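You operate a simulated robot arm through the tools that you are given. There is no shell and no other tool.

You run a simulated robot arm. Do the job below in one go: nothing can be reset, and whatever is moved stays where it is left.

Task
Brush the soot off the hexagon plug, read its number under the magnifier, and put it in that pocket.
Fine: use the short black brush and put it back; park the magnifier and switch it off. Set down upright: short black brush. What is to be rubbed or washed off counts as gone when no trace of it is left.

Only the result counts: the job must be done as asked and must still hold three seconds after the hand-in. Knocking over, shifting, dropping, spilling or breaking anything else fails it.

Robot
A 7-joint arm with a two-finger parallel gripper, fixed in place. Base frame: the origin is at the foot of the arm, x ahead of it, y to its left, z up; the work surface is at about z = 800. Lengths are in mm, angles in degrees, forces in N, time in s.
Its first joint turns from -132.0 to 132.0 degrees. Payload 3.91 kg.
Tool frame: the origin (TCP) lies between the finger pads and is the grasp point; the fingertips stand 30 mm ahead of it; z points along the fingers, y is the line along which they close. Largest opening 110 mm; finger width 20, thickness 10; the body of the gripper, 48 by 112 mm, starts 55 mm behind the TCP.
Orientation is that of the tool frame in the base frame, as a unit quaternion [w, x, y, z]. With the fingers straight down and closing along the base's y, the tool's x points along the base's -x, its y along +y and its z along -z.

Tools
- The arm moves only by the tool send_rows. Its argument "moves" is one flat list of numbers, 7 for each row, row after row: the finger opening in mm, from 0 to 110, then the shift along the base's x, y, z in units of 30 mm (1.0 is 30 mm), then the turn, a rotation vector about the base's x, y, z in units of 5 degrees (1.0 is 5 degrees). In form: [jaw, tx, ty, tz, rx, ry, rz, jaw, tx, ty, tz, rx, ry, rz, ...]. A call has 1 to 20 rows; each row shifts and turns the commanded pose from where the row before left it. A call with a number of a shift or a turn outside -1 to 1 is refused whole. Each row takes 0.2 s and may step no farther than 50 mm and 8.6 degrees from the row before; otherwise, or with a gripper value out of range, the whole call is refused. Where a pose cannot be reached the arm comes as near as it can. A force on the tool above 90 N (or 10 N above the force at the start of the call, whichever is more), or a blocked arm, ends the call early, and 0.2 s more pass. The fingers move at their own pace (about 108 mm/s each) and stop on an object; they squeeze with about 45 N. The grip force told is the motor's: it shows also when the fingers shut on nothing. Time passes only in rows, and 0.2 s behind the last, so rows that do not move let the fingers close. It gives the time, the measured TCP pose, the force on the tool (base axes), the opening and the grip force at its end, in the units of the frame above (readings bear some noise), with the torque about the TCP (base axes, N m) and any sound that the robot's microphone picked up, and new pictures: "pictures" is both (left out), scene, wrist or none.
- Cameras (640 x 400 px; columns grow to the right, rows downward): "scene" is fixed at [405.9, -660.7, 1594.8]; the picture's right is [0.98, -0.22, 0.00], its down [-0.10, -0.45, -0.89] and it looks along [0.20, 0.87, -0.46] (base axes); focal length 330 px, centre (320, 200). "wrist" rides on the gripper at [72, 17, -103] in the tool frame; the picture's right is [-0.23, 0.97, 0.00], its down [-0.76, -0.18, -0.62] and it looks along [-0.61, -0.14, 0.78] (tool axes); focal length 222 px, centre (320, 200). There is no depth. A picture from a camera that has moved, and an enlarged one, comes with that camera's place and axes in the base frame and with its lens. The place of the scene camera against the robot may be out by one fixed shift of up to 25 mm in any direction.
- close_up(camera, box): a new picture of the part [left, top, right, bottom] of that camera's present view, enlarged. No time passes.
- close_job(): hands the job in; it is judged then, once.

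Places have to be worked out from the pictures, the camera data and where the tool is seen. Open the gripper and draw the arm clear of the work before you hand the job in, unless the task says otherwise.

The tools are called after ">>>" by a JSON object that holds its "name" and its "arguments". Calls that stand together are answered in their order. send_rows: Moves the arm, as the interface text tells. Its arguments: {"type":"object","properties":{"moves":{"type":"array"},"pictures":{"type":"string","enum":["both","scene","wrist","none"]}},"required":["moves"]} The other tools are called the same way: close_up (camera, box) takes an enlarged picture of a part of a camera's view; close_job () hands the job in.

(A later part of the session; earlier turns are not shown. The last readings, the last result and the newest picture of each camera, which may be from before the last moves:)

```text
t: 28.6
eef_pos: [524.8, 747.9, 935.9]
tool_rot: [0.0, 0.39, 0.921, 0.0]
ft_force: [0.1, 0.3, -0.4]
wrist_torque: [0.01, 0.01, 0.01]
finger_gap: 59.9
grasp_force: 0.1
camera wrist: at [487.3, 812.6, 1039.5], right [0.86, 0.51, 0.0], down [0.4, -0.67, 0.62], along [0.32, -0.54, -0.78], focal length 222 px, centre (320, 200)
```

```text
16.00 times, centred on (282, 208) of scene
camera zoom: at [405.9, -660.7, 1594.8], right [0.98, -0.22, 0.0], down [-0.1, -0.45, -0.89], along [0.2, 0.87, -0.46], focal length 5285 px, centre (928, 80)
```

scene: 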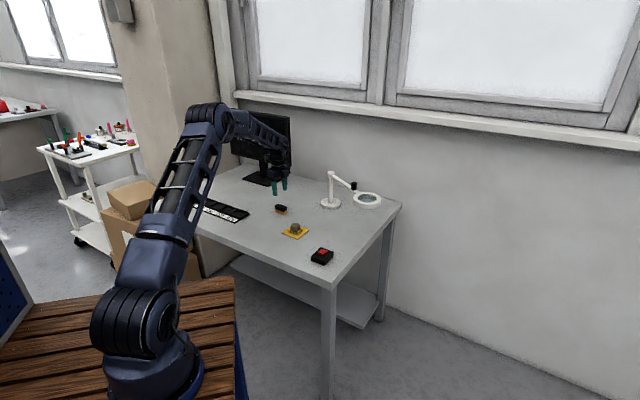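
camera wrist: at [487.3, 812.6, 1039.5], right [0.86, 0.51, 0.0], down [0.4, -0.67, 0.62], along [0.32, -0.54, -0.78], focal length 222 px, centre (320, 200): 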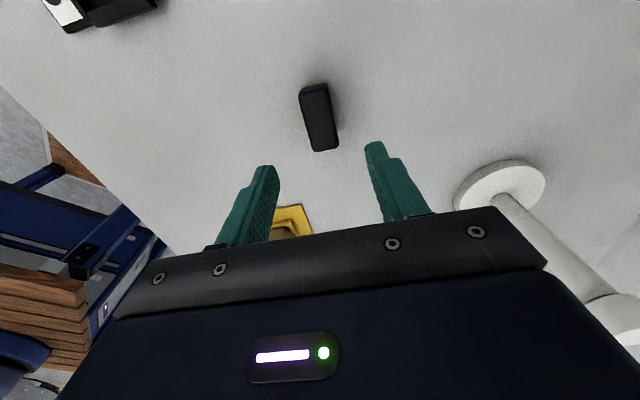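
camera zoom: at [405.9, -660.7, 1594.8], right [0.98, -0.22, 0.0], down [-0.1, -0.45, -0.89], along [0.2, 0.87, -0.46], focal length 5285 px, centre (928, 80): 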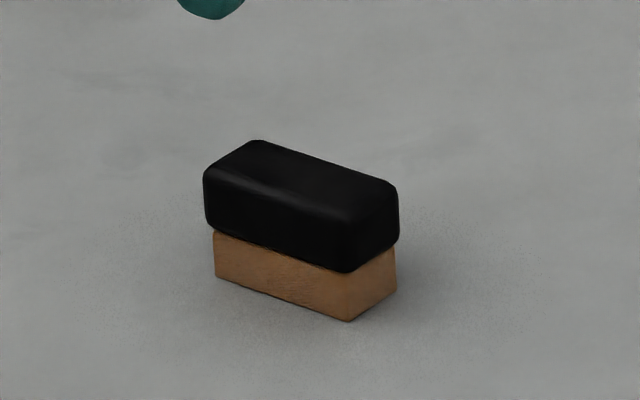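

The brush is back in place and upright. Next I'll go above the red switch (about (640, 355)) to inspect it.

>>> {"name": "send_rows", "arguments": {"moves": [60, 0.276, -0.936, 0.057, 0, 0, 0.657, 60, 0.276, -0.936, 0.057, 0, 0, 0.657, 60, 0.276, -0.936, 0.057, 0, 0, 0.657, 60, 0.276, -0.936, 0.057, 0, 0, 0.657, 60, 0.276, -0.936, 0.057, 0, 0, 0.657, 60, 0.276, -0.936, 0.057, 0, 0, 0.657, 60, 0.276, -0.936, 0.057, 0, 0, 0.657, 60, 0.276, -0.936, 0.057, 0, 0, 0.657, 60, 0.276, -0.936, 0.057, 0, 0, 0.657, 60, 0.276, -0.936, 0.057, 0, 0, 0.657, 60, 0.276, -0.936, 0.057, 0, 0, 0.657, 60, 0.276, -0.936, 0.057, 0, 0, 0.657, 60, 0.276, -0.936, 0.057, 0, 0, 0.657, 60, 0.276, -0.936, 0.057, 0, 0, 0.657], "pictures": "both"}}

>>> {"name": "close_up", "arguments": {"camera": "wrist", "box": [270, 80, 370, 180]}}

>>> {"name": "close_up", "arguments": {"camera": "scene", "box": [308, 242, 338, 270]}}

```text
t: 31.6
eef_pos: [639.3, 354.2, 959.5]
tool_rot: [0.0, -0.001, 1.0, 0.0]
ft_force: [0.1, 0.1, 0.3]
wrist_torque: [0.0, -0.02, 0.03]
finger_gap: 59.9
grasp_force: 0.0
camera wrist: at [567.3, 371.6, 1062.0], right [0.22, 0.97, 0.0], down [0.76, -0.18, 0.62], along [0.61, -0.14, -0.78], focal length 222 px, centre (320, 200)
```

scene: 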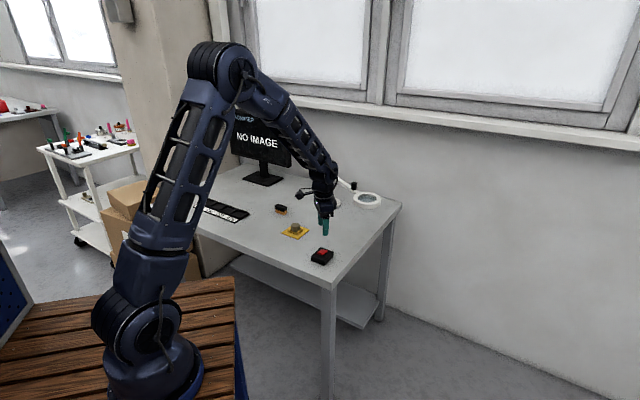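
wrist: 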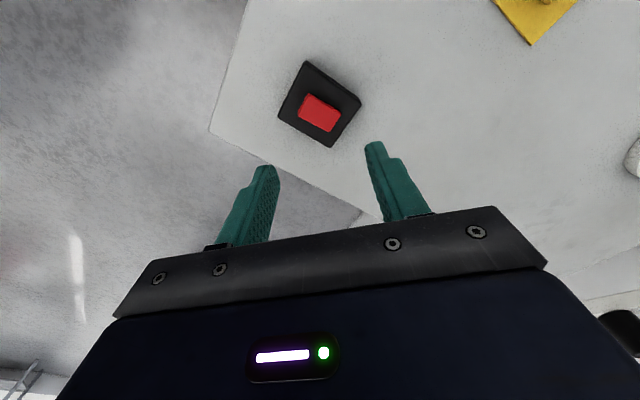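

```text
4.00 times, centred on (320, 130) of wrist
camera zoom: at [567.3, 371.6, 1062.0], right [0.22, 0.97, 0.0], down [0.76, -0.18, 0.62], along [0.61, -0.14, -0.78], focal length 888 px, centre (320, 480)
```

zoom: 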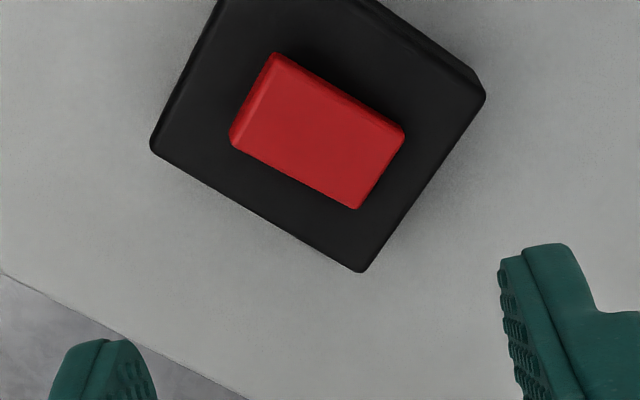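

```text
14.29 times, centred on (323, 256) of scene
camera zoom: at [405.9, -660.7, 1594.8], right [0.98, -0.22, 0.0], down [-0.1, -0.45, -0.89], along [0.2, 0.87, -0.46], focal length 4719 px, centre (277, -600)
```

zoom: 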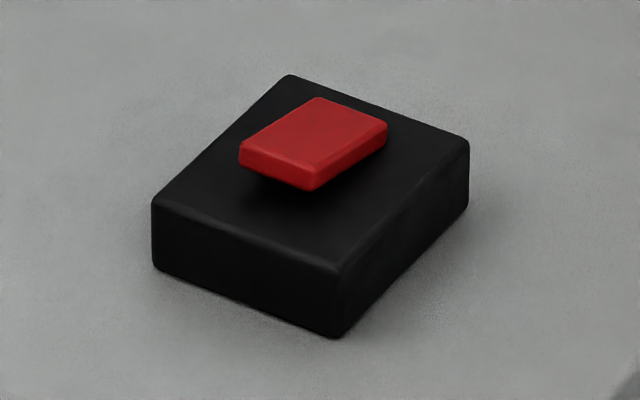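

The red rocker has its end toward (624, 343) raised and the other end low, pivot near (637, 355). I'll close the fingers, align them with the rocker and hover over the raised end.

>>> {"name": "send_rows", "arguments": {"moves": [0, -0.036, -0.024, -0.265, 0, 0, -0.92, 0, -0.036, -0.024, -0.265, 0, 0, -0.92, 0, -0.036, -0.024, -0.265, 0, 0, -0.92, 0, -0.036, -0.024, -0.265, 0, 0, -0.92, 0, -0.036, -0.024, -0.265, 0, 0, -0.92, 0, -0.036, -0.024, -0.265, 0, 0, -0.92, 0, -0.036, -0.024, -0.265, 0, 0, -0.92, 0, -0.036, -0.024, -0.265, 0, 0, -0.92, 0, -0.036, -0.024, -0.265, 0, 0, -0.92, 0, -0.036, -0.024, -0.265, 0, 0, -0.92], "pictures": "both"}}

>>> {"name": "close_up", "arguments": {"camera": "scene", "box": [303, 232, 343, 270]}}

>>> {"name": "close_up", "arguments": {"camera": "wrist", "box": [260, 90, 380, 210]}}

```text
t: 33.8
eef_pos: [628.7, 348.4, 879.0]
tool_rot: [0.0, 0.392, 0.92, 0.0]
ft_force: [-0.3, 0.0, 0.1]
wrist_torque: [0.05, -0.01, 0.02]
finger_gap: 0.1
grasp_force: 37.9
camera wrist: at [591.7, 412.2, 981.3], right [0.86, 0.51, 0.0], down [0.4, -0.67, 0.62], along [0.32, -0.53, -0.78], focal length 222 px, centre (320, 200)
```

scene: 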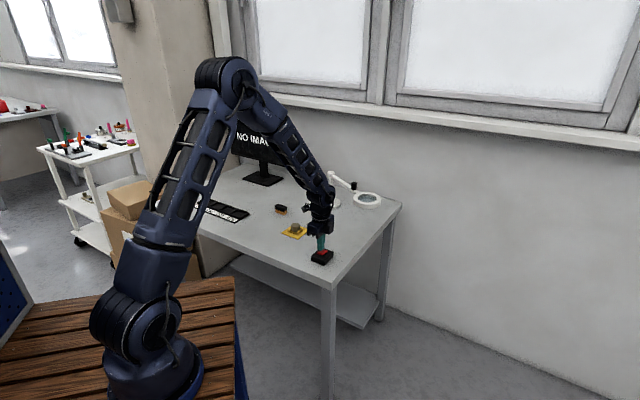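
wrist: 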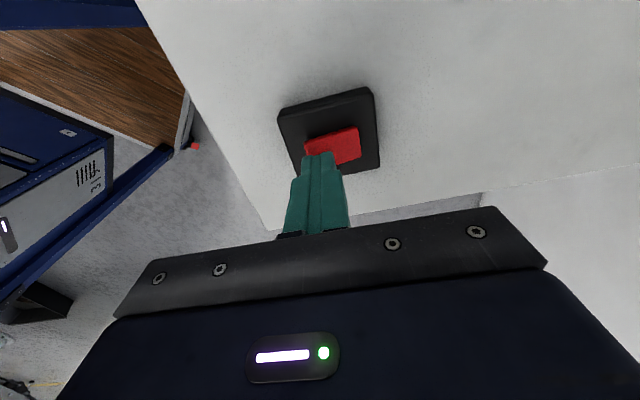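

```text
10.53 times, centred on (323, 251) of scene
camera zoom: at [405.9, -660.7, 1594.8], right [0.98, -0.22, 0.0], down [-0.1, -0.45, -0.89], along [0.2, 0.87, -0.46], focal length 3477 px, centre (288, -337)
```

zoom: 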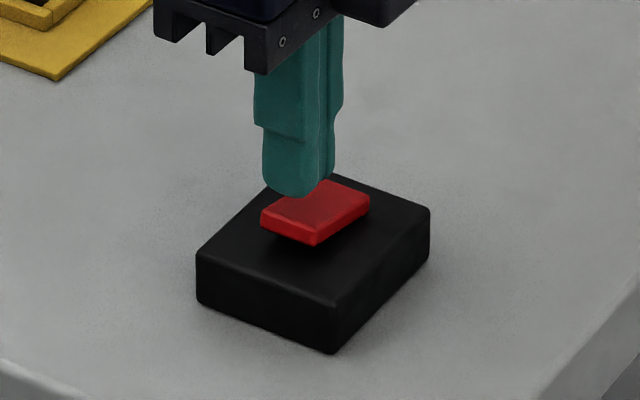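

```text
3.33 times, centred on (320, 150) of wrist
camera zoom: at [591.7, 412.2, 981.3], right [0.86, 0.51, 0.0], down [0.4, -0.67, 0.62], along [0.32, -0.53, -0.78], focal length 740 px, centre (320, 367)
```

zoom: 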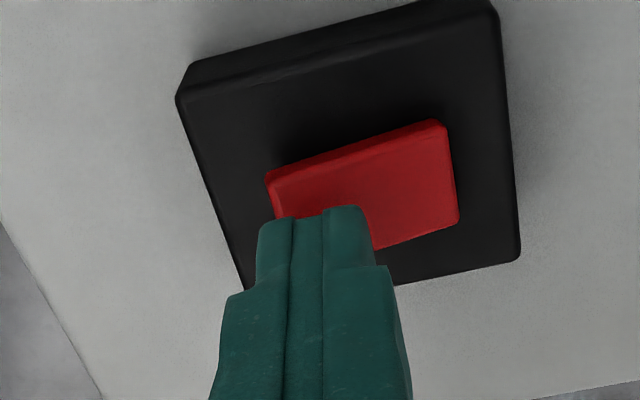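

The fingertip is above the raised half, about 9 mm from the pivot; I'll shift 3 mm further out and press down slowly.

>>> {"name": "send_rows", "arguments": {"moves": [0, -0.073, -0.068, -0.2, 0, 0, 0, 0, 0, 0, -0.1, 0, 0, 0, 0, 0, 0, -0.05, 0, 0, 0, 0, 0, 0, -0.05, 0, 0, 0], "pictures": "none"}}

>>> {"name": "close_up", "arguments": {"camera": "scene", "box": [303, 232, 343, 270]}}

```text
t: 34.8
eef_pos: [628.3, 347.0, 867.6]
tool_rot: [0.0, 0.39, 0.921, 0.0]
ft_force: [-0.7, -2.0, 1.0]
wrist_torque: [-0.03, -0.01, 0.01]
finger_gap: 0.1
grasp_force: 37.9
```

```text
10.53 times, centred on (323, 251) of scene
camera zoom: at [405.9, -660.7, 1594.8], right [0.98, -0.22, 0.0], down [-0.1, -0.45, -0.89], along [0.2, 0.87, -0.46], focal length 3477 px, centre (288, -337)
```

zoom: 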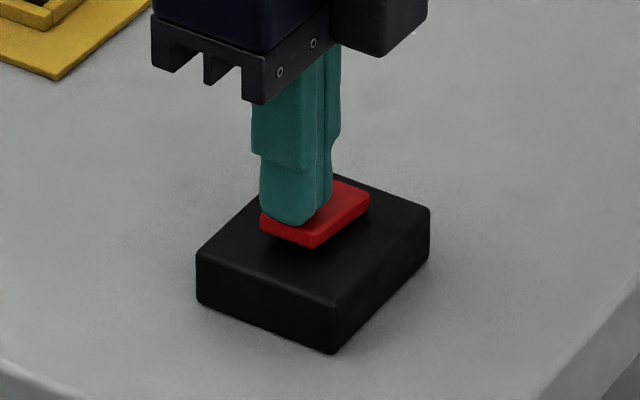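

Just touching the raised end now. Pressing further in small steps.

>>> {"name": "send_rows", "arguments": {"moves": [0, 0, 0, -0.04, 0, 0, 0, 0, 0, 0, -0.04, 0, 0, 0, 0, 0, 0, -0.04, 0, 0, 0], "pictures": "none"}}

>>> {"name": "close_up", "arguments": {"camera": "scene", "box": [303, 232, 343, 270]}}

>>> {"name": "close_up", "arguments": {"camera": "scene", "box": [220, 100, 310, 190]}}

```text
t: 35.6
eef_pos: [628.5, 346.7, 864.5]
tool_rot: [0.001, 0.389, 0.921, 0.0]
ft_force: [-3.7, -3.5, 16.2]
wrist_torque: [-0.04, 0.01, 0.01]
finger_gap: 0.0
grasp_force: 37.7
heard: click
```

```text
10.53 times, centred on (323, 251) of scene
camera zoom: at [405.9, -660.7, 1594.8], right [0.98, -0.22, 0.0], down [-0.1, -0.45, -0.89], along [0.2, 0.87, -0.46], focal length 3477 px, centre (288, -337)
```

zoom: 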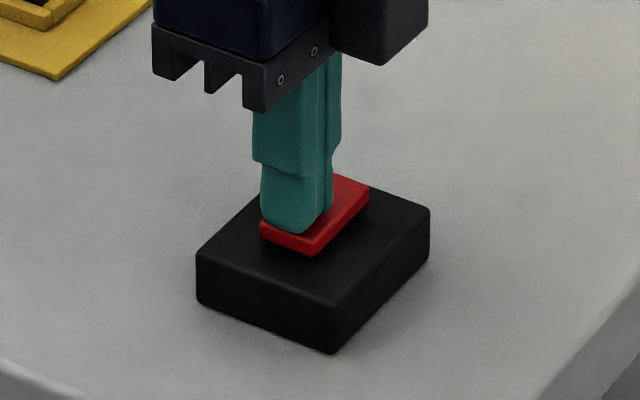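

```text
4.44 times, centred on (265, 145) of scene
camera zoom: at [405.9, -660.7, 1594.8], right [0.98, -0.22, 0.0], down [-0.1, -0.45, -0.89], along [0.2, 0.87, -0.46], focal length 1468 px, centre (564, 444)
```

zoom: 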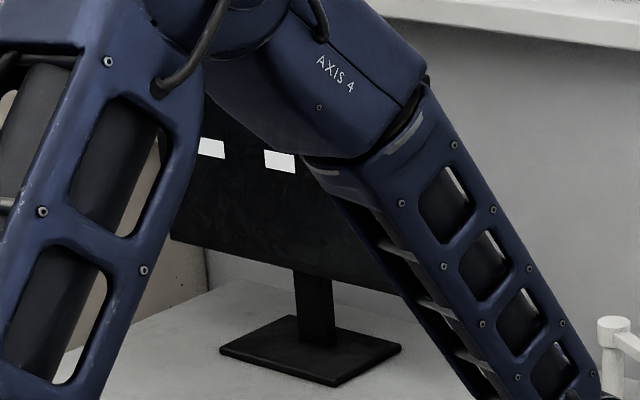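

A click was heard and the monitor changed. I'll retract straight up and look at the screen and rocker.

>>> {"name": "send_rows", "arguments": {"moves": [0, 0, 0, 0.3, 0, 0, 0, 0, 0, 0, 0.9, 0, 0, 0, 0, 0, 0, 0.9, 0, 0, 0, 0, 0, 0, 0.9, 0, 0, 0, 0, 0, 0, 0.9, 0, 0, 0, 0, 0, 0, 0.9, 0, 0, 0], "pictures": "both"}}

>>> {"name": "close_up", "arguments": {"camera": "scene", "box": [220, 100, 310, 190]}}

>>> {"name": "close_up", "arguments": {"camera": "scene", "box": [308, 242, 338, 270]}}

```text
t: 37.0
eef_pos: [629.5, 347.9, 1009.8]
tool_rot: [0.0, 0.39, 0.921, 0.001]
ft_force: [0.8, 0.2, -0.1]
wrist_torque: [0.02, 0.07, 0.0]
finger_gap: 0.5
grasp_force: 37.4
camera wrist: at [591.3, 411.0, 1111.4], right [0.86, 0.51, 0.0], down [0.4, -0.67, 0.62], along [0.32, -0.53, -0.78], focal length 222 px, centre (320, 200)
```

scene: 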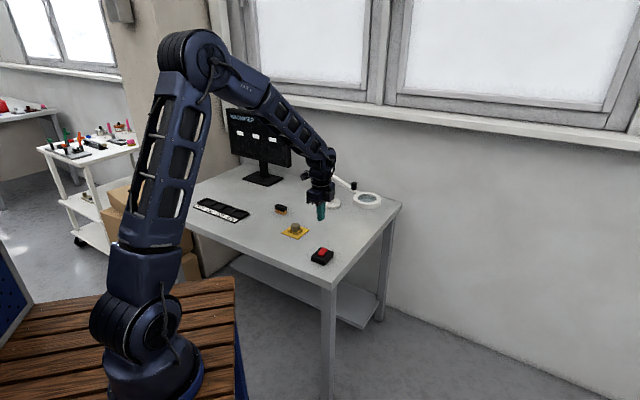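
wrist: 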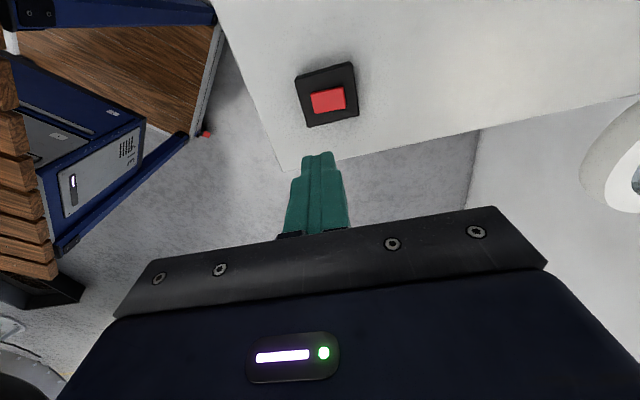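

```text
4.44 times, centred on (265, 145) of scene
camera zoom: at [405.9, -660.7, 1594.8], right [0.98, -0.22, 0.0], down [-0.1, -0.45, -0.89], along [0.2, 0.87, -0.46], focal length 1468 px, centre (564, 444)
```

zoom: 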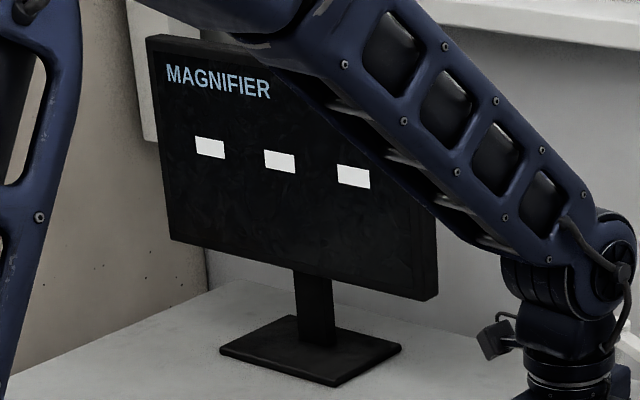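

```text
14.29 times, centred on (323, 256) of scene
camera zoom: at [405.9, -660.7, 1594.8], right [0.98, -0.22, 0.0], down [-0.1, -0.45, -0.89], along [0.2, 0.87, -0.46], focal length 4719 px, centre (277, -600)
```

zoom: 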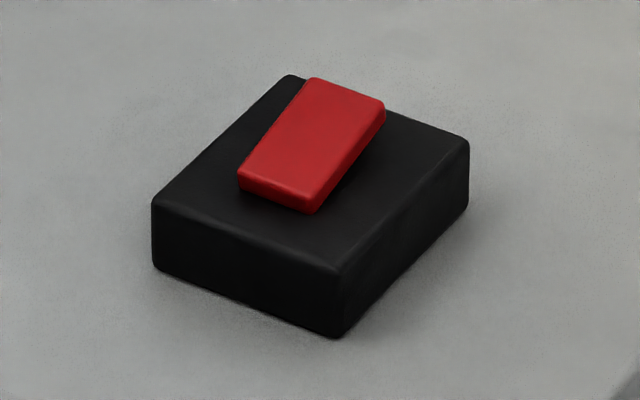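

The magnifier is on and its screen shows "- - -" (nothing under it). I'll take a reference close-up of the parked ring and arm so that I can restore it exactly later.

>>> {"name": "close_up", "arguments": {"camera": "scene", "box": [320, 160, 390, 215]}}

>>> {"name": "close_up", "arguments": {"camera": "wrist", "box": [540, 80, 640, 240]}}

```text
7.27 times, centred on (355, 188) of scene
camera zoom: at [405.9, -660.7, 1594.8], right [0.98, -0.22, 0.0], down [-0.1, -0.45, -0.89], along [0.2, 0.87, -0.46], focal length 2402 px, centre (66, 291)
```

zoom: 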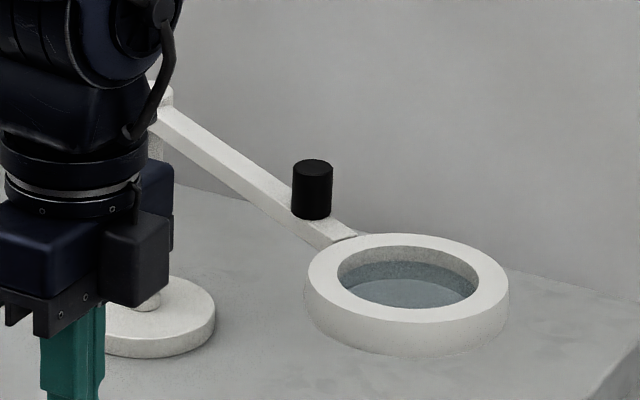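

```text
2.50 times, centred on (590, 160) of wrist
camera zoom: at [591.3, 411.0, 1111.4], right [0.86, 0.51, 0.0], down [0.4, -0.67, 0.62], along [0.32, -0.53, -0.78], focal length 555 px, centre (-355, 300)
```

zoom: 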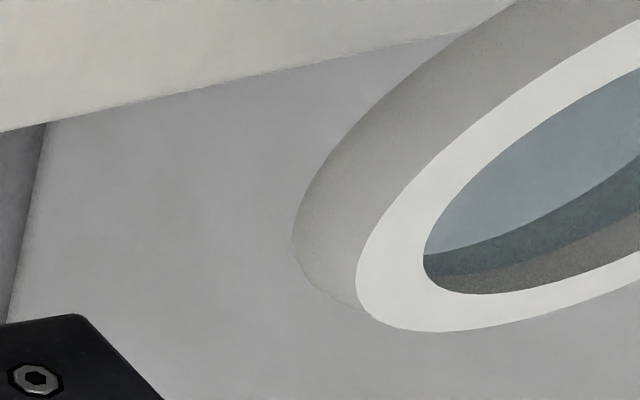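

From two views the knob's middle is at about (834.7, 586.7, 986), the ring centre at (861, 489), the post at (774, 777.5); swinging about -61° puts the ring over the plug. I'll open to 50 mm, tilt the tool 25° outward and hover above the knob to test the reach.

>>> {"name": "send_rows", "arguments": {"moves": [50, 0, 0, 0.55, 0, 0, -0.96, 50, 0, 0, 0.55, 0, 0, -0.96, 50, 0, 0, 0.55, 0, 0, -0.96, 50, 0, 0, 0.55, 0, 0, -0.96, 50, 0, 0, 0.55, 0, 0, -0.96, 50, 0.722, 0.87, 0, 0.342, -0.94, 0, 50, 0.722, 0.87, 0, 0.342, -0.94, 0, 50, 0.722, 0.87, 0, 0.342, -0.94, 0, 50, 0.722, 0.87, 0, 0.342, -0.94, 0, 50, 0.722, 0.87, 0, 0.342, -0.94, 0, 50, 0.722, 0.87, 0, 0, 0, 0, 50, 0.722, 0.87, 0, 0, 0, 0, 50, 0.722, 0.87, 0, 0, 0, 0, 50, 0.722, 0.87, 0, 0, 0, 0, 50, 0, 0, 0, 0, 0, 0], "pictures": "both"}}

>>> {"name": "close_up", "arguments": {"camera": "scene", "box": [310, 130, 400, 215]}}

```text
t: 40.2
eef_pos: [823.2, 582.6, 1091.7]
tool_rot: [0.124, 0.559, 0.801, 0.178]
ft_force: [-0.9, -0.9, 0.0]
wrist_torque: [0.03, -0.01, 0.03]
finger_gap: 50.0
grasp_force: 0.1
camera wrist: at [772.4, 641.5, 1191.3], right [0.91, 0.09, 0.41], down [-0.14, -0.86, 0.49], along [0.4, -0.5, -0.77], focal length 222 px, centre (320, 200)
```

scene: 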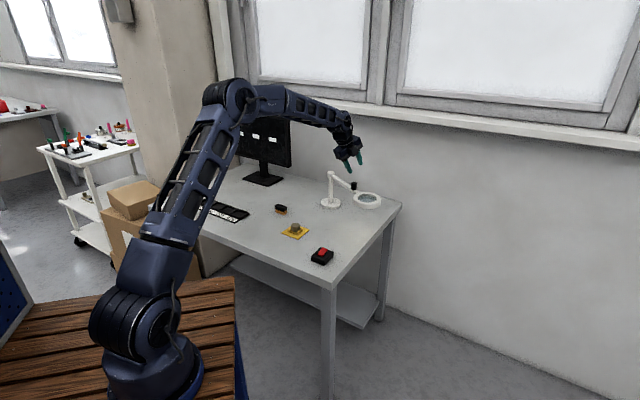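
wrist: 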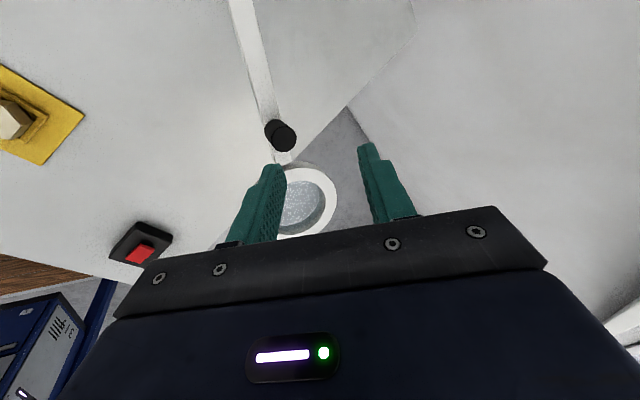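

```text
4.71 times, centred on (355, 172) of scene
camera zoom: at [405.9, -660.7, 1594.8], right [0.98, -0.22, 0.0], down [-0.1, -0.45, -0.89], along [0.2, 0.87, -0.46], focal length 1554 px, centre (155, 329)
```

zoom: 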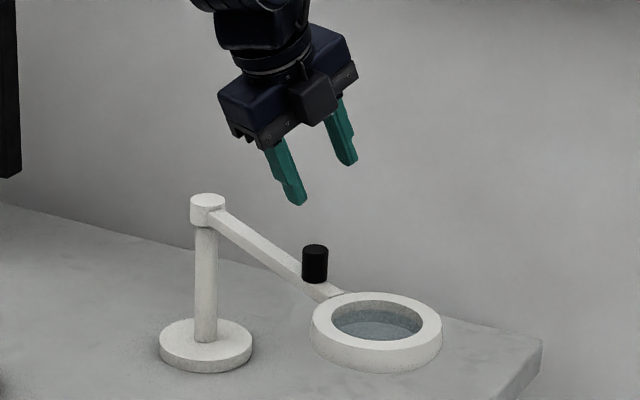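

Reach is fine here. I'll enlarge the wrist view of the knob to refine its position before descending.

>>> {"name": "close_up", "arguments": {"camera": "wrist", "box": [240, 90, 340, 190]}}

```text
4.00 times, centred on (290, 140) of wrist
camera zoom: at [772.4, 641.5, 1191.3], right [0.91, 0.09, 0.41], down [-0.14, -0.86, 0.49], along [0.4, -0.5, -0.77], focal length 888 px, centre (440, 440)
```

zoom: 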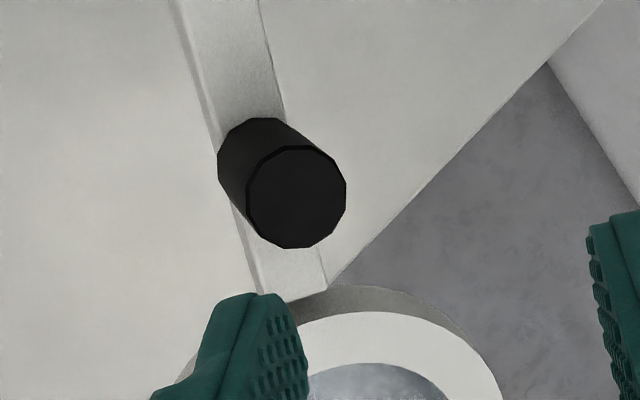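

The refined knob centre is about (830, 586). I'll correct by -4 mm in x and descend 60 mm, then check clearances.

>>> {"name": "send_rows", "arguments": {"moves": [50, -0.042, -0.008, -0.5, 0, 0, 0, 50, -0.042, -0.008, -0.5, 0, 0, 0, 50, -0.042, -0.008, -0.5, 0, 0, 0, 50, 0, 0, -0.5, 0, 0, 0, 50, 0, 0, 0, 0, 0, 0], "pictures": "wrist"}}

>>> {"name": "close_up", "arguments": {"camera": "scene", "box": [320, 150, 390, 215]}}

>>> {"name": "close_up", "arguments": {"camera": "wrist", "box": [240, 110, 400, 230]}}

```text
t: 41.4
eef_pos: [819.2, 580.9, 1031.5]
tool_rot: [0.124, 0.559, 0.8, 0.177]
ft_force: [-0.8, -0.6, 0.3]
wrist_torque: [-0.02, -0.01, 0.01]
finger_gap: 49.9
grasp_force: 0.0
camera wrist: at [768.4, 640.0, 1131.5], right [0.91, 0.09, 0.41], down [-0.14, -0.86, 0.49], along [0.4, -0.5, -0.77], focal length 222 px, centre (320, 200)
```

wrist: 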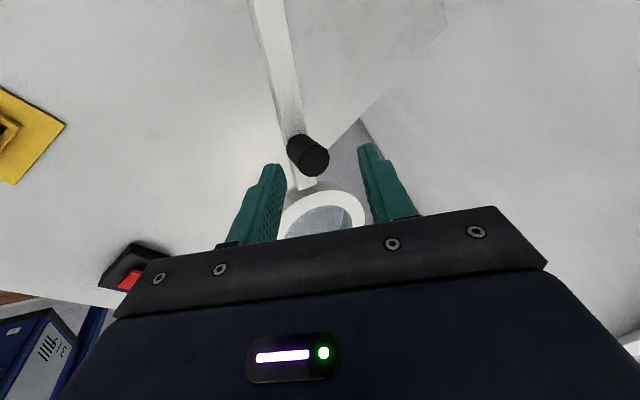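

```text
6.15 times, centred on (355, 182) of scene
camera zoom: at [405.9, -660.7, 1594.8], right [0.98, -0.22, 0.0], down [-0.1, -0.45, -0.89], along [0.2, 0.87, -0.46], focal length 2033 px, centre (105, 308)
```

zoom: 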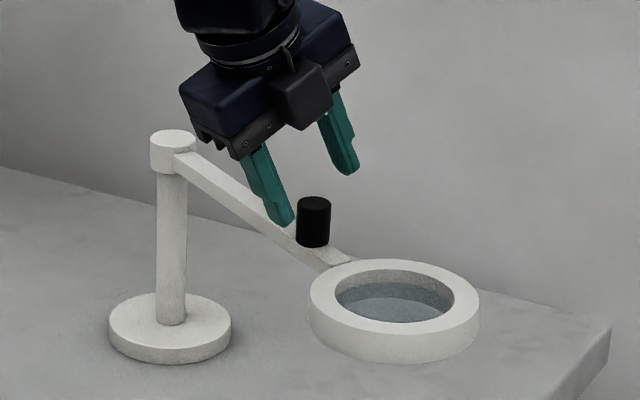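

```text
3.33 times, centred on (320, 170) of wrist
camera zoom: at [768.4, 640.0, 1131.5], right [0.91, 0.09, 0.41], down [-0.14, -0.86, 0.49], along [0.4, -0.5, -0.77], focal length 740 px, centre (320, 300)
```

zoom: 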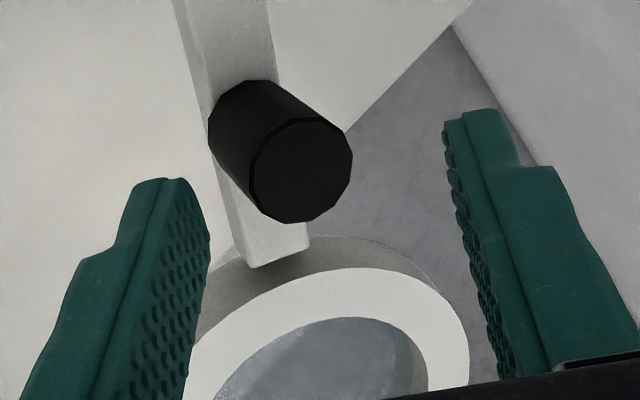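

The knob sits midway between the fingers (top about z 998). I'll go down another 30 mm so both fingers straddle it without touching the bar.

>>> {"name": "send_rows", "arguments": {"moves": [50, 0, 0, -0.5, 0, 0, 0, 50, 0, 0, -0.5, 0, 0, 0, 50, 0, 0, 0, 0, 0, 0], "pictures": "wrist"}}

>>> {"name": "close_up", "arguments": {"camera": "scene", "box": [320, 150, 390, 215]}}

>>> {"name": "close_up", "arguments": {"camera": "wrist", "box": [240, 110, 400, 230]}}

```text
t: 42.2
eef_pos: [817.6, 582.3, 1000.1]
tool_rot: [0.124, 0.559, 0.8, 0.178]
ft_force: [-0.8, -0.9, -0.9]
wrist_torque: [-0.02, -0.01, 0.02]
finger_gap: 50.1
grasp_force: 0.1
camera wrist: at [767.3, 640.5, 1100.1], right [0.91, 0.09, 0.41], down [-0.14, -0.86, 0.49], along [0.4, -0.5, -0.77], focal length 222 px, centre (320, 200)
```

wrist: 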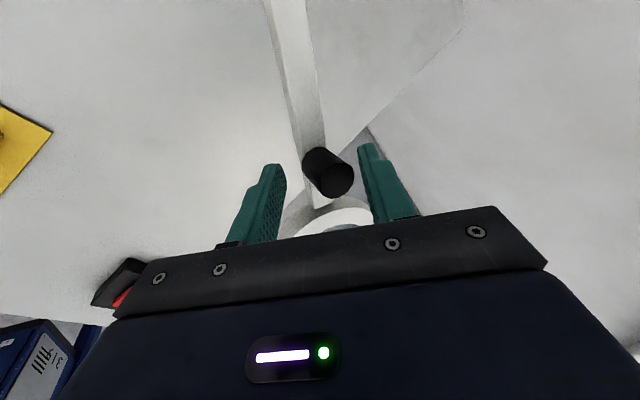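

```text
6.15 times, centred on (355, 182) of scene
camera zoom: at [405.9, -660.7, 1594.8], right [0.98, -0.22, 0.0], down [-0.1, -0.45, -0.89], along [0.2, 0.87, -0.46], focal length 2033 px, centre (105, 308)
```

zoom: 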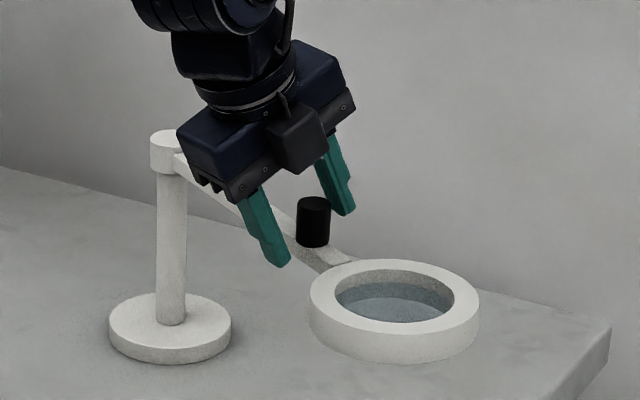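

```text
3.33 times, centred on (320, 170) of wrist
camera zoom: at [767.3, 640.5, 1100.1], right [0.91, 0.09, 0.41], down [-0.14, -0.86, 0.49], along [0.4, -0.5, -0.77], focal length 740 px, centre (320, 300)
```

zoom: 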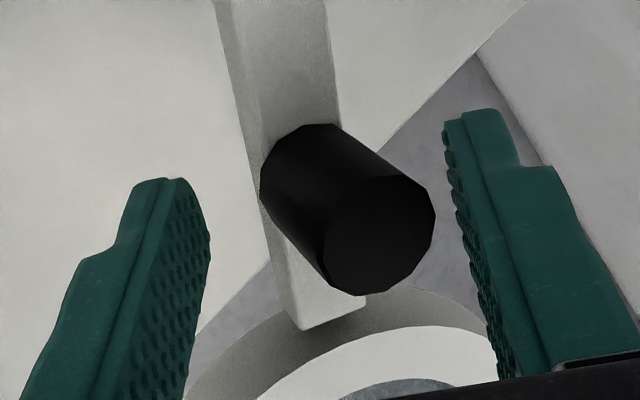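

The fingers straddle the knob. I'll take up the clearance and pull the arm clockwise about the post in a rigid arc (3° per row), first just a few rows to test.

>>> {"name": "send_rows", "arguments": {"moves": [50, -0.17, -0.062, 0, 0, 0, 0, 50, -0.346, -0.06, 0, 0, 0, -0.6, 50, -0.349, -0.042, 0, 0, 0, -0.6, 50, -0.351, -0.024, 0, 0, 0, -0.6], "pictures": "wrist"}}

>>> {"name": "close_up", "arguments": {"camera": "scene", "box": [300, 150, 390, 225]}}

```text
t: 43.2
eef_pos: [782.3, 575.2, 1000.1]
tool_rot: [0.138, 0.62, 0.754, 0.167]
ft_force: [0.7, 0.6, -0.3]
wrist_torque: [0.05, 0.02, -0.02]
finger_gap: 50.2
grasp_force: 0.1
camera wrist: at [741.7, 641.2, 1100.4], right [0.91, -0.05, 0.41], down [-0.27, -0.83, 0.49], along [0.31, -0.56, -0.77], focal length 222 px, centre (320, 200)
```

wrist: 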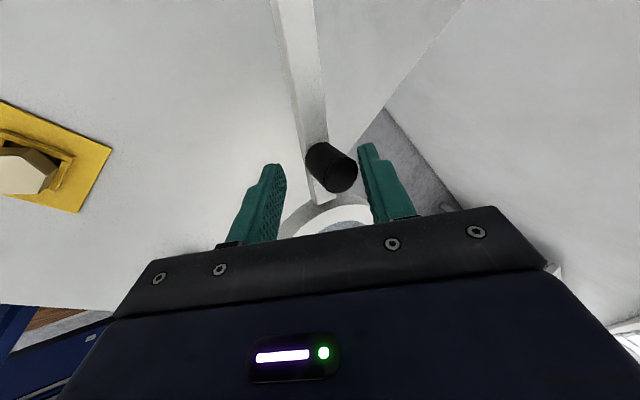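

```text
5.33 times, centred on (345, 188) of scene
camera zoom: at [405.9, -660.7, 1594.8], right [0.98, -0.22, 0.0], down [-0.1, -0.45, -0.89], along [0.2, 0.87, -0.46], focal length 1762 px, centre (187, 267)
```

zoom: 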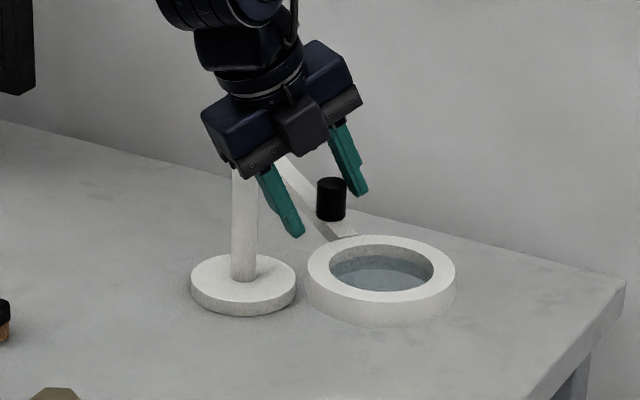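

The arm swings freely with almost no force. Continuing the arc through rows 4–10.

>>> {"name": "send_rows", "arguments": {"moves": [50, -0.351, -0.005, 0, 0, 0, -0.6, 50, -0.351, 0.013, 0, 0, 0, -0.6, 50, -0.35, 0.032, 0, 0, 0, -0.6, 50, -0.348, 0.05, 0, 0, 0, -0.6, 50, -0.345, 0.068, 0, 0, 0, -0.6, 50, -0.341, 0.086, 0, 0, 0, -0.6, 50, -0.336, 0.104, 0, 0, 0, -0.6], "pictures": "both"}}

>>> {"name": "close_up", "arguments": {"camera": "scene", "box": [280, 150, 390, 240]}}

```text
t: 44.8
eef_pos: [710.5, 584.5, 1000.7]
tool_rot: [0.166, 0.748, 0.628, 0.139]
ft_force: [0.4, 0.1, 0.2]
wrist_torque: [-0.01, 0.01, -0.01]
finger_gap: 50.0
grasp_force: 0.1
camera wrist: at [694.9, 661.3, 1100.6], right [0.83, -0.38, 0.41], down [-0.55, -0.68, 0.49], along [0.09, -0.63, -0.77], focal length 222 px, centre (320, 200)
```

scene: 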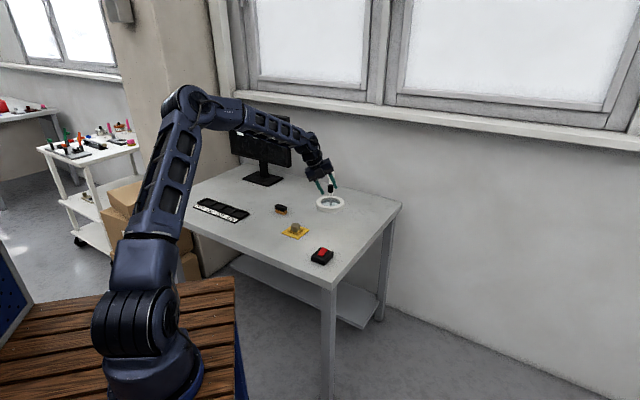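
wrist: 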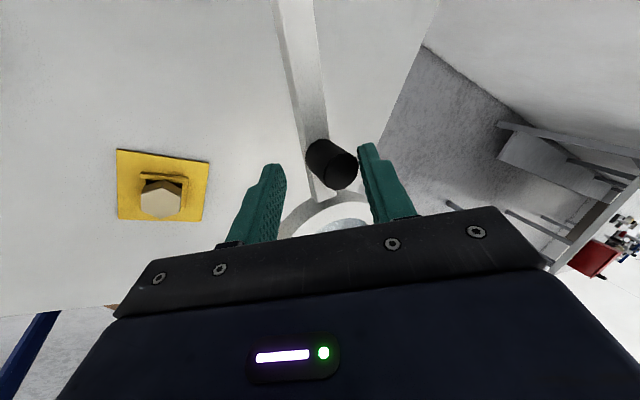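

```text
4.44 times, centred on (335, 195) of scene
camera zoom: at [405.9, -660.7, 1594.8], right [0.98, -0.22, 0.0], down [-0.1, -0.45, -0.89], along [0.2, 0.87, -0.46], focal length 1468 px, centre (253, 222)
```

zoom: 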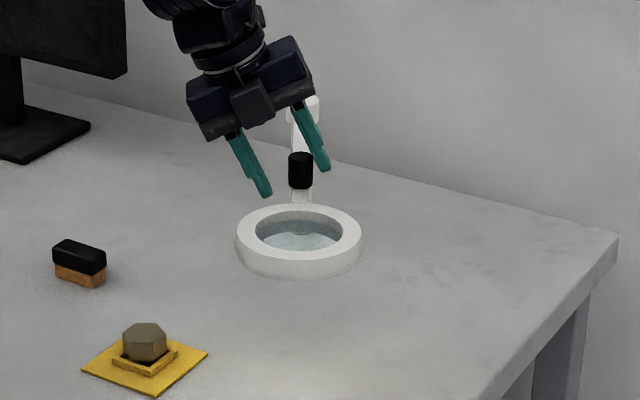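

Works smoothly and the pose tracks well. Continuing rows 11–17.

>>> {"name": "send_rows", "arguments": {"moves": [50, -0.33, 0.121, 0, 0, 0, -0.6, 50, -0.323, 0.138, 0, 0, 0, -0.6, 50, -0.315, 0.155, 0, 0, 0, -0.6, 50, -0.307, 0.171, 0, 0, 0, -0.6, 50, -0.298, 0.187, 0, 0, 0, -0.6, 50, -0.287, 0.202, 0, 0, 0, -0.6, 50, -0.277, 0.217, 0, 0, 0, -0.6], "pictures": "both"}}

>>> {"name": "close_up", "arguments": {"camera": "scene", "box": [260, 150, 370, 240]}}

>>> {"name": "close_up", "arguments": {"camera": "scene", "box": [220, 100, 310, 190]}}

```text
t: 46.4
eef_pos: [646.6, 619.7, 1000.7]
tool_rot: [0.188, 0.85, 0.481, 0.107]
ft_force: [0.0, -0.1, 0.5]
wrist_torque: [0.02, -0.01, -0.02]
finger_gap: 49.7
grasp_force: 0.1
camera wrist: at [659.8, 698.1, 1101.0], right [0.64, -0.65, 0.41], down [-0.76, -0.43, 0.49], along [-0.14, -0.62, -0.77], focal length 222 px, centre (320, 200)
```

scene: 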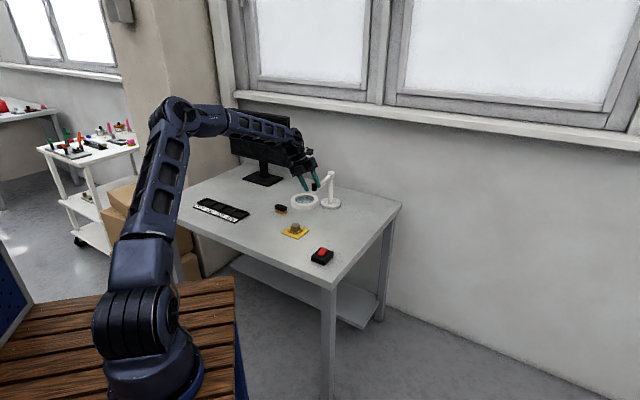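
wrist: 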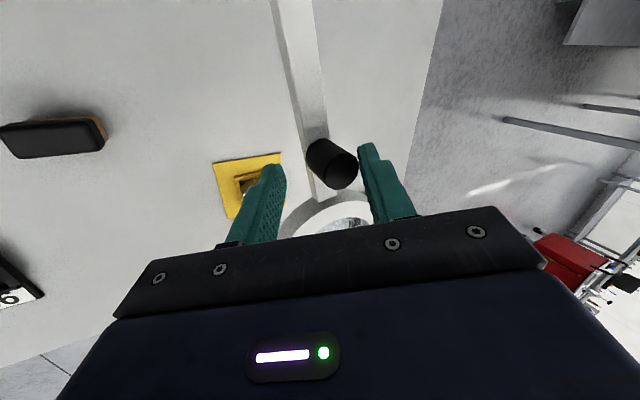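

```text
4.44 times, centred on (315, 195) of scene
camera zoom: at [405.9, -660.7, 1594.8], right [0.98, -0.22, 0.0], down [-0.1, -0.45, -0.89], along [0.2, 0.87, -0.46], focal length 1468 px, centre (342, 222)
```

zoom: 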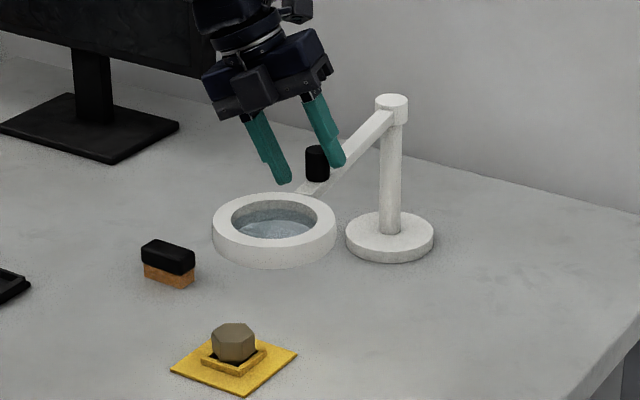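

```text
4.44 times, centred on (265, 145) of scene
camera zoom: at [405.9, -660.7, 1594.8], right [0.98, -0.22, 0.0], down [-0.1, -0.45, -0.89], along [0.2, 0.87, -0.46], focal length 1468 px, centre (564, 444)
```

zoom: 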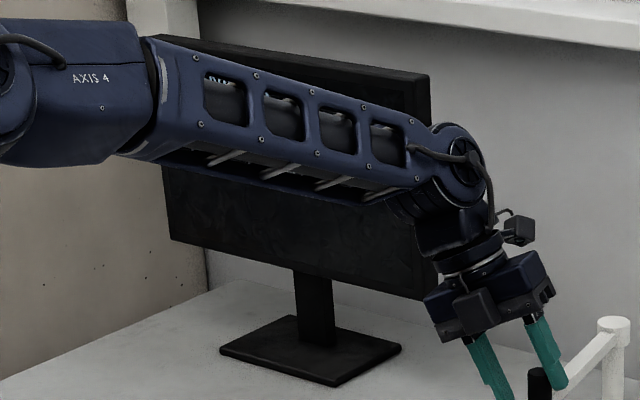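

About 9° more will bring the ring over the plug. Running rows 18–20.

>>> {"name": "send_rows", "arguments": {"moves": [50, -0.265, 0.231, 0, 0, 0, -0.6, 50, -0.252, 0.244, 0, 0, 0, -0.6, 50, -0.239, 0.257, 0, 0, 0, -0.6, 50, 0, 0, 0, 0, 0, 0], "pictures": "both"}}

>>> {"name": "close_up", "arguments": {"camera": "scene", "box": [260, 160, 350, 240]}}

>>> {"name": "close_up", "arguments": {"camera": "scene", "box": [220, 100, 310, 190]}}

```text
t: 47.4
eef_pos: [623.4, 643.9, 999.7]
tool_rot: [0.197, 0.884, 0.413, 0.092]
ft_force: [0.1, -0.2, -0.2]
wrist_torque: [0.0, 0.02, -0.02]
finger_gap: 50.3
grasp_force: 0.0
camera wrist: at [648.4, 717.5, 1100.3], right [0.53, -0.74, 0.41], down [-0.81, -0.31, 0.49], along [-0.23, -0.6, -0.77], focal length 222 px, centre (320, 200)
```

scene: 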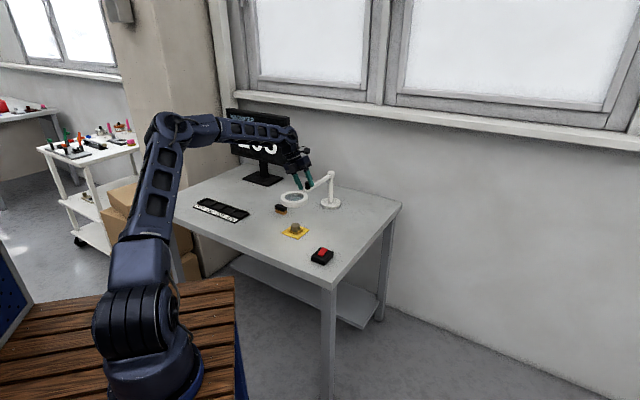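
wrist: 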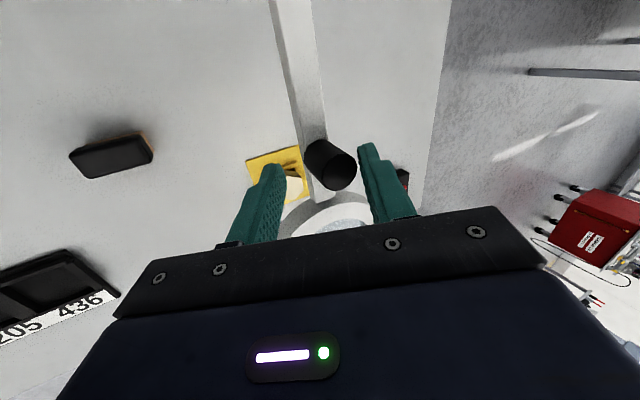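

```text
5.00 times, centred on (305, 200) of scene
camera zoom: at [405.9, -660.7, 1594.8], right [0.98, -0.22, 0.0], down [-0.1, -0.45, -0.89], along [0.2, 0.87, -0.46], focal length 1652 px, centre (395, 200)
```

zoom: 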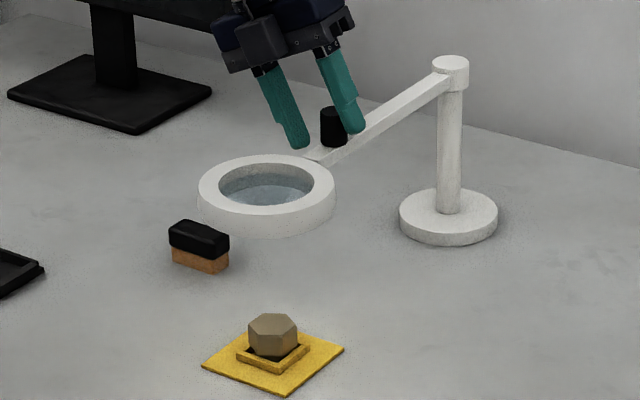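

```text
4.44 times, centred on (265, 145) of scene
camera zoom: at [405.9, -660.7, 1594.8], right [0.98, -0.22, 0.0], down [-0.1, -0.45, -0.89], along [0.2, 0.87, -0.46], focal length 1468 px, centre (564, 444)
```

zoom: 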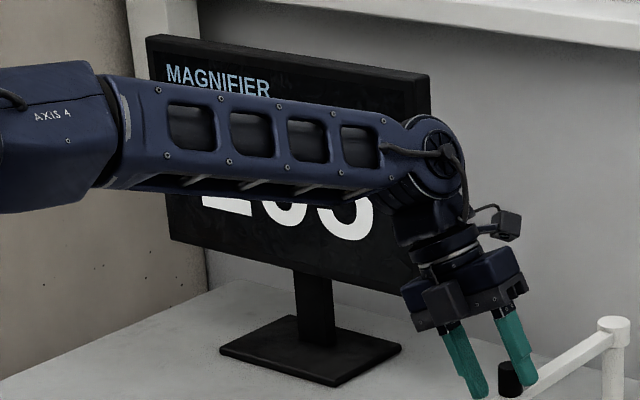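

The screen now shows a three-digit number, partly hidden behind my forearm (looks like 2-0-5). I'll lift straight up off the knob to read it fully.

>>> {"name": "send_rows", "arguments": {"moves": [50, 0, 0, 0.5, 0, 0, 0, 50, 0, 0, 1, 0, 0, 0, 50, 0, 0, 1, 0, 0, 0, 50, 0, 0, 1, 0, 0, 0, 50, 0, 0, 1, 0, 0, 0, 50, 0, 0, 0, 0, 0, 0], "pictures": "both"}}

>>> {"name": "close_up", "arguments": {"camera": "scene", "box": [220, 100, 310, 190]}}

```text
t: 48.8
eef_pos: [622.7, 644.1, 1134.5]
tool_rot: [0.196, 0.884, 0.414, 0.091]
ft_force: [-0.1, 0.4, -0.2]
wrist_torque: [-0.02, -0.01, 0.0]
finger_gap: 50.4
grasp_force: 0.0
camera wrist: at [648.8, 717.7, 1235.3], right [0.53, -0.74, 0.41], down [-0.81, -0.31, 0.49], along [-0.23, -0.6, -0.77], focal length 222 px, centre (320, 200)
```

scene: 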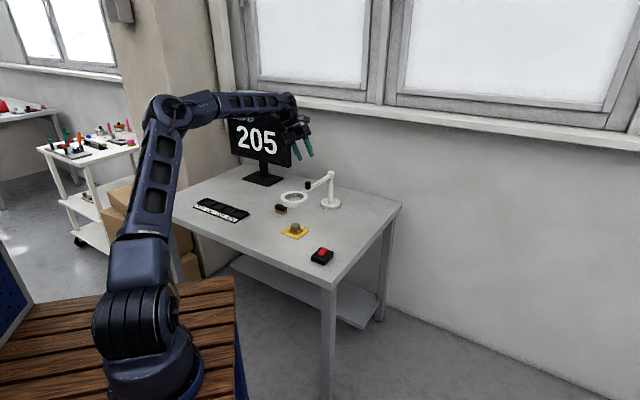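
wrist: 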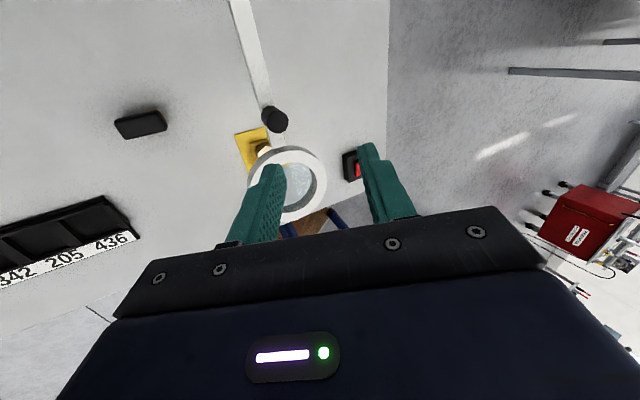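

```text
4.44 times, centred on (265, 145) of scene
camera zoom: at [405.9, -660.7, 1594.8], right [0.98, -0.22, 0.0], down [-0.1, -0.45, -0.89], along [0.2, 0.87, -0.46], focal length 1468 px, centre (564, 444)
```

zoom: 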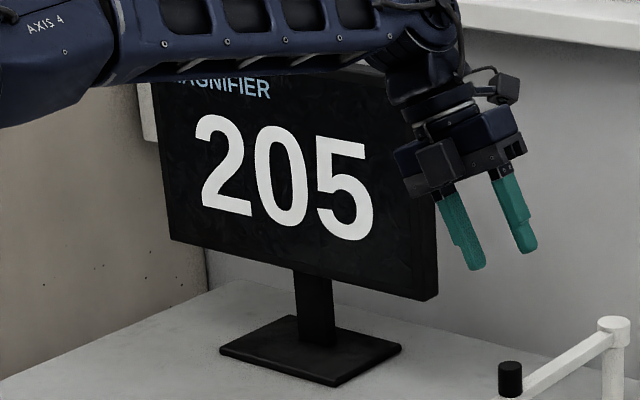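

The number is clearly 205. Before parking the ring again I'll enlarge the wrist view to re-measure the knob.

>>> {"name": "close_up", "arguments": {"camera": "wrist", "box": [216, 80, 336, 200]}}

```text
3.33 times, centred on (276, 140) of wrist
camera zoom: at [648.8, 717.7, 1235.3], right [0.53, -0.74, 0.41], down [-0.81, -0.31, 0.49], along [-0.23, -0.6, -0.77], focal length 740 px, centre (467, 400)
```

zoom: 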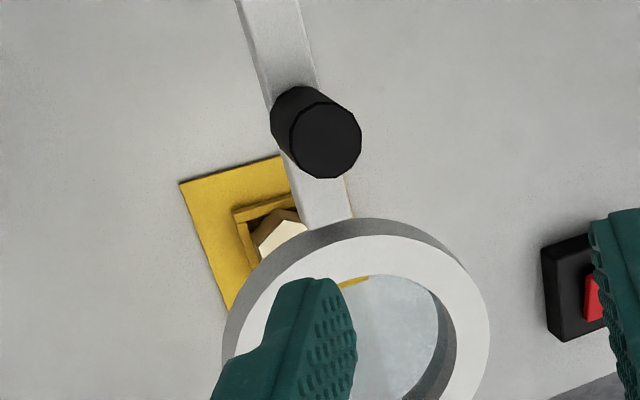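

205 confirmed; the knob is at about (636, 637). I'll re-centre over it and descend by the same path to straddle it again, then narrow the fingers to 40 mm.

>>> {"name": "send_rows", "arguments": {"moves": [50, 0.218, -0.181, 0, 0, 0, 0, 50, 0, 0, -1, 0, 0, 0, 50, 0, 0, -1, 0, 0, 0, 50, 0, 0, -1, 0, 0, 0, 50, 0, 0, -0.7, 0, 0, 0, 50, 0, 0, -0.4, 0, 0, 0, 50, 0, 0, -0.4, 0, 0, 0, 50, 0, 0, 0, 0, 0, 0], "pictures": "wrist"}}

>>> {"name": "close_up", "arguments": {"camera": "wrist", "box": [240, 110, 400, 230]}}

>>> {"name": "close_up", "arguments": {"camera": "scene", "box": [260, 160, 350, 240]}}

```text
t: 50.6
eef_pos: [630.0, 637.9, 1000.6]
tool_rot: [0.196, 0.884, 0.413, 0.092]
ft_force: [0.4, 0.1, 0.2]
wrist_torque: [-0.01, 0.0, 0.03]
finger_gap: 50.4
grasp_force: 0.1
camera wrist: at [655.7, 712.3, 1100.2], right [0.53, -0.74, 0.41], down [-0.81, -0.31, 0.49], along [-0.23, -0.6, -0.77], focal length 222 px, centre (320, 200)
```

wrist: 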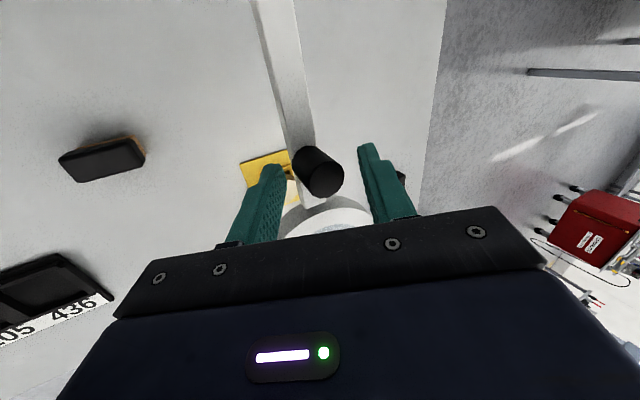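

```text
3.33 times, centred on (320, 170) of wrist
camera zoom: at [655.7, 712.3, 1100.2], right [0.53, -0.74, 0.41], down [-0.81, -0.31, 0.49], along [-0.23, -0.6, -0.77], focal length 740 px, centre (320, 300)
```

zoom: 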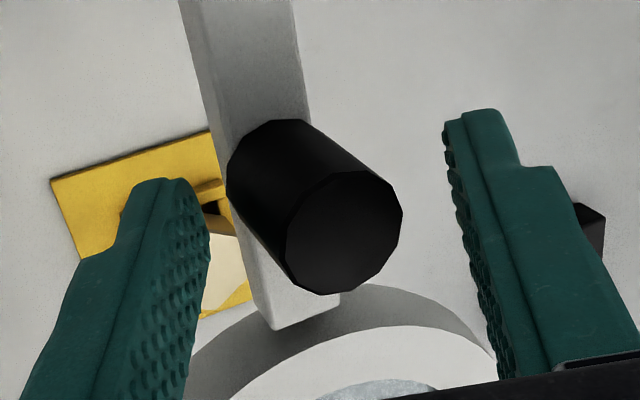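

```text
5.00 times, centred on (305, 200) of scene
camera zoom: at [405.9, -660.7, 1594.8], right [0.98, -0.22, 0.0], down [-0.1, -0.45, -0.89], along [0.2, 0.87, -0.46], focal length 1652 px, centre (395, 200)
```

zoom: 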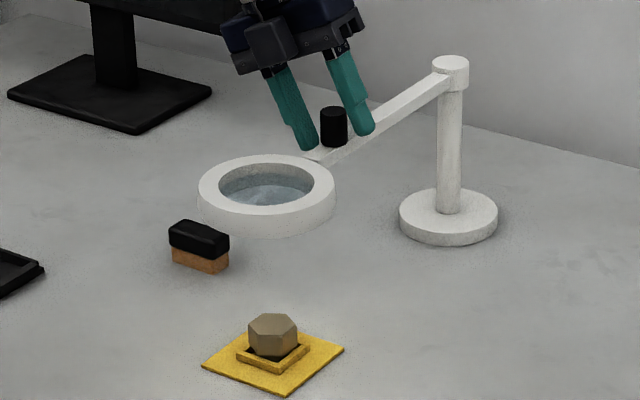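

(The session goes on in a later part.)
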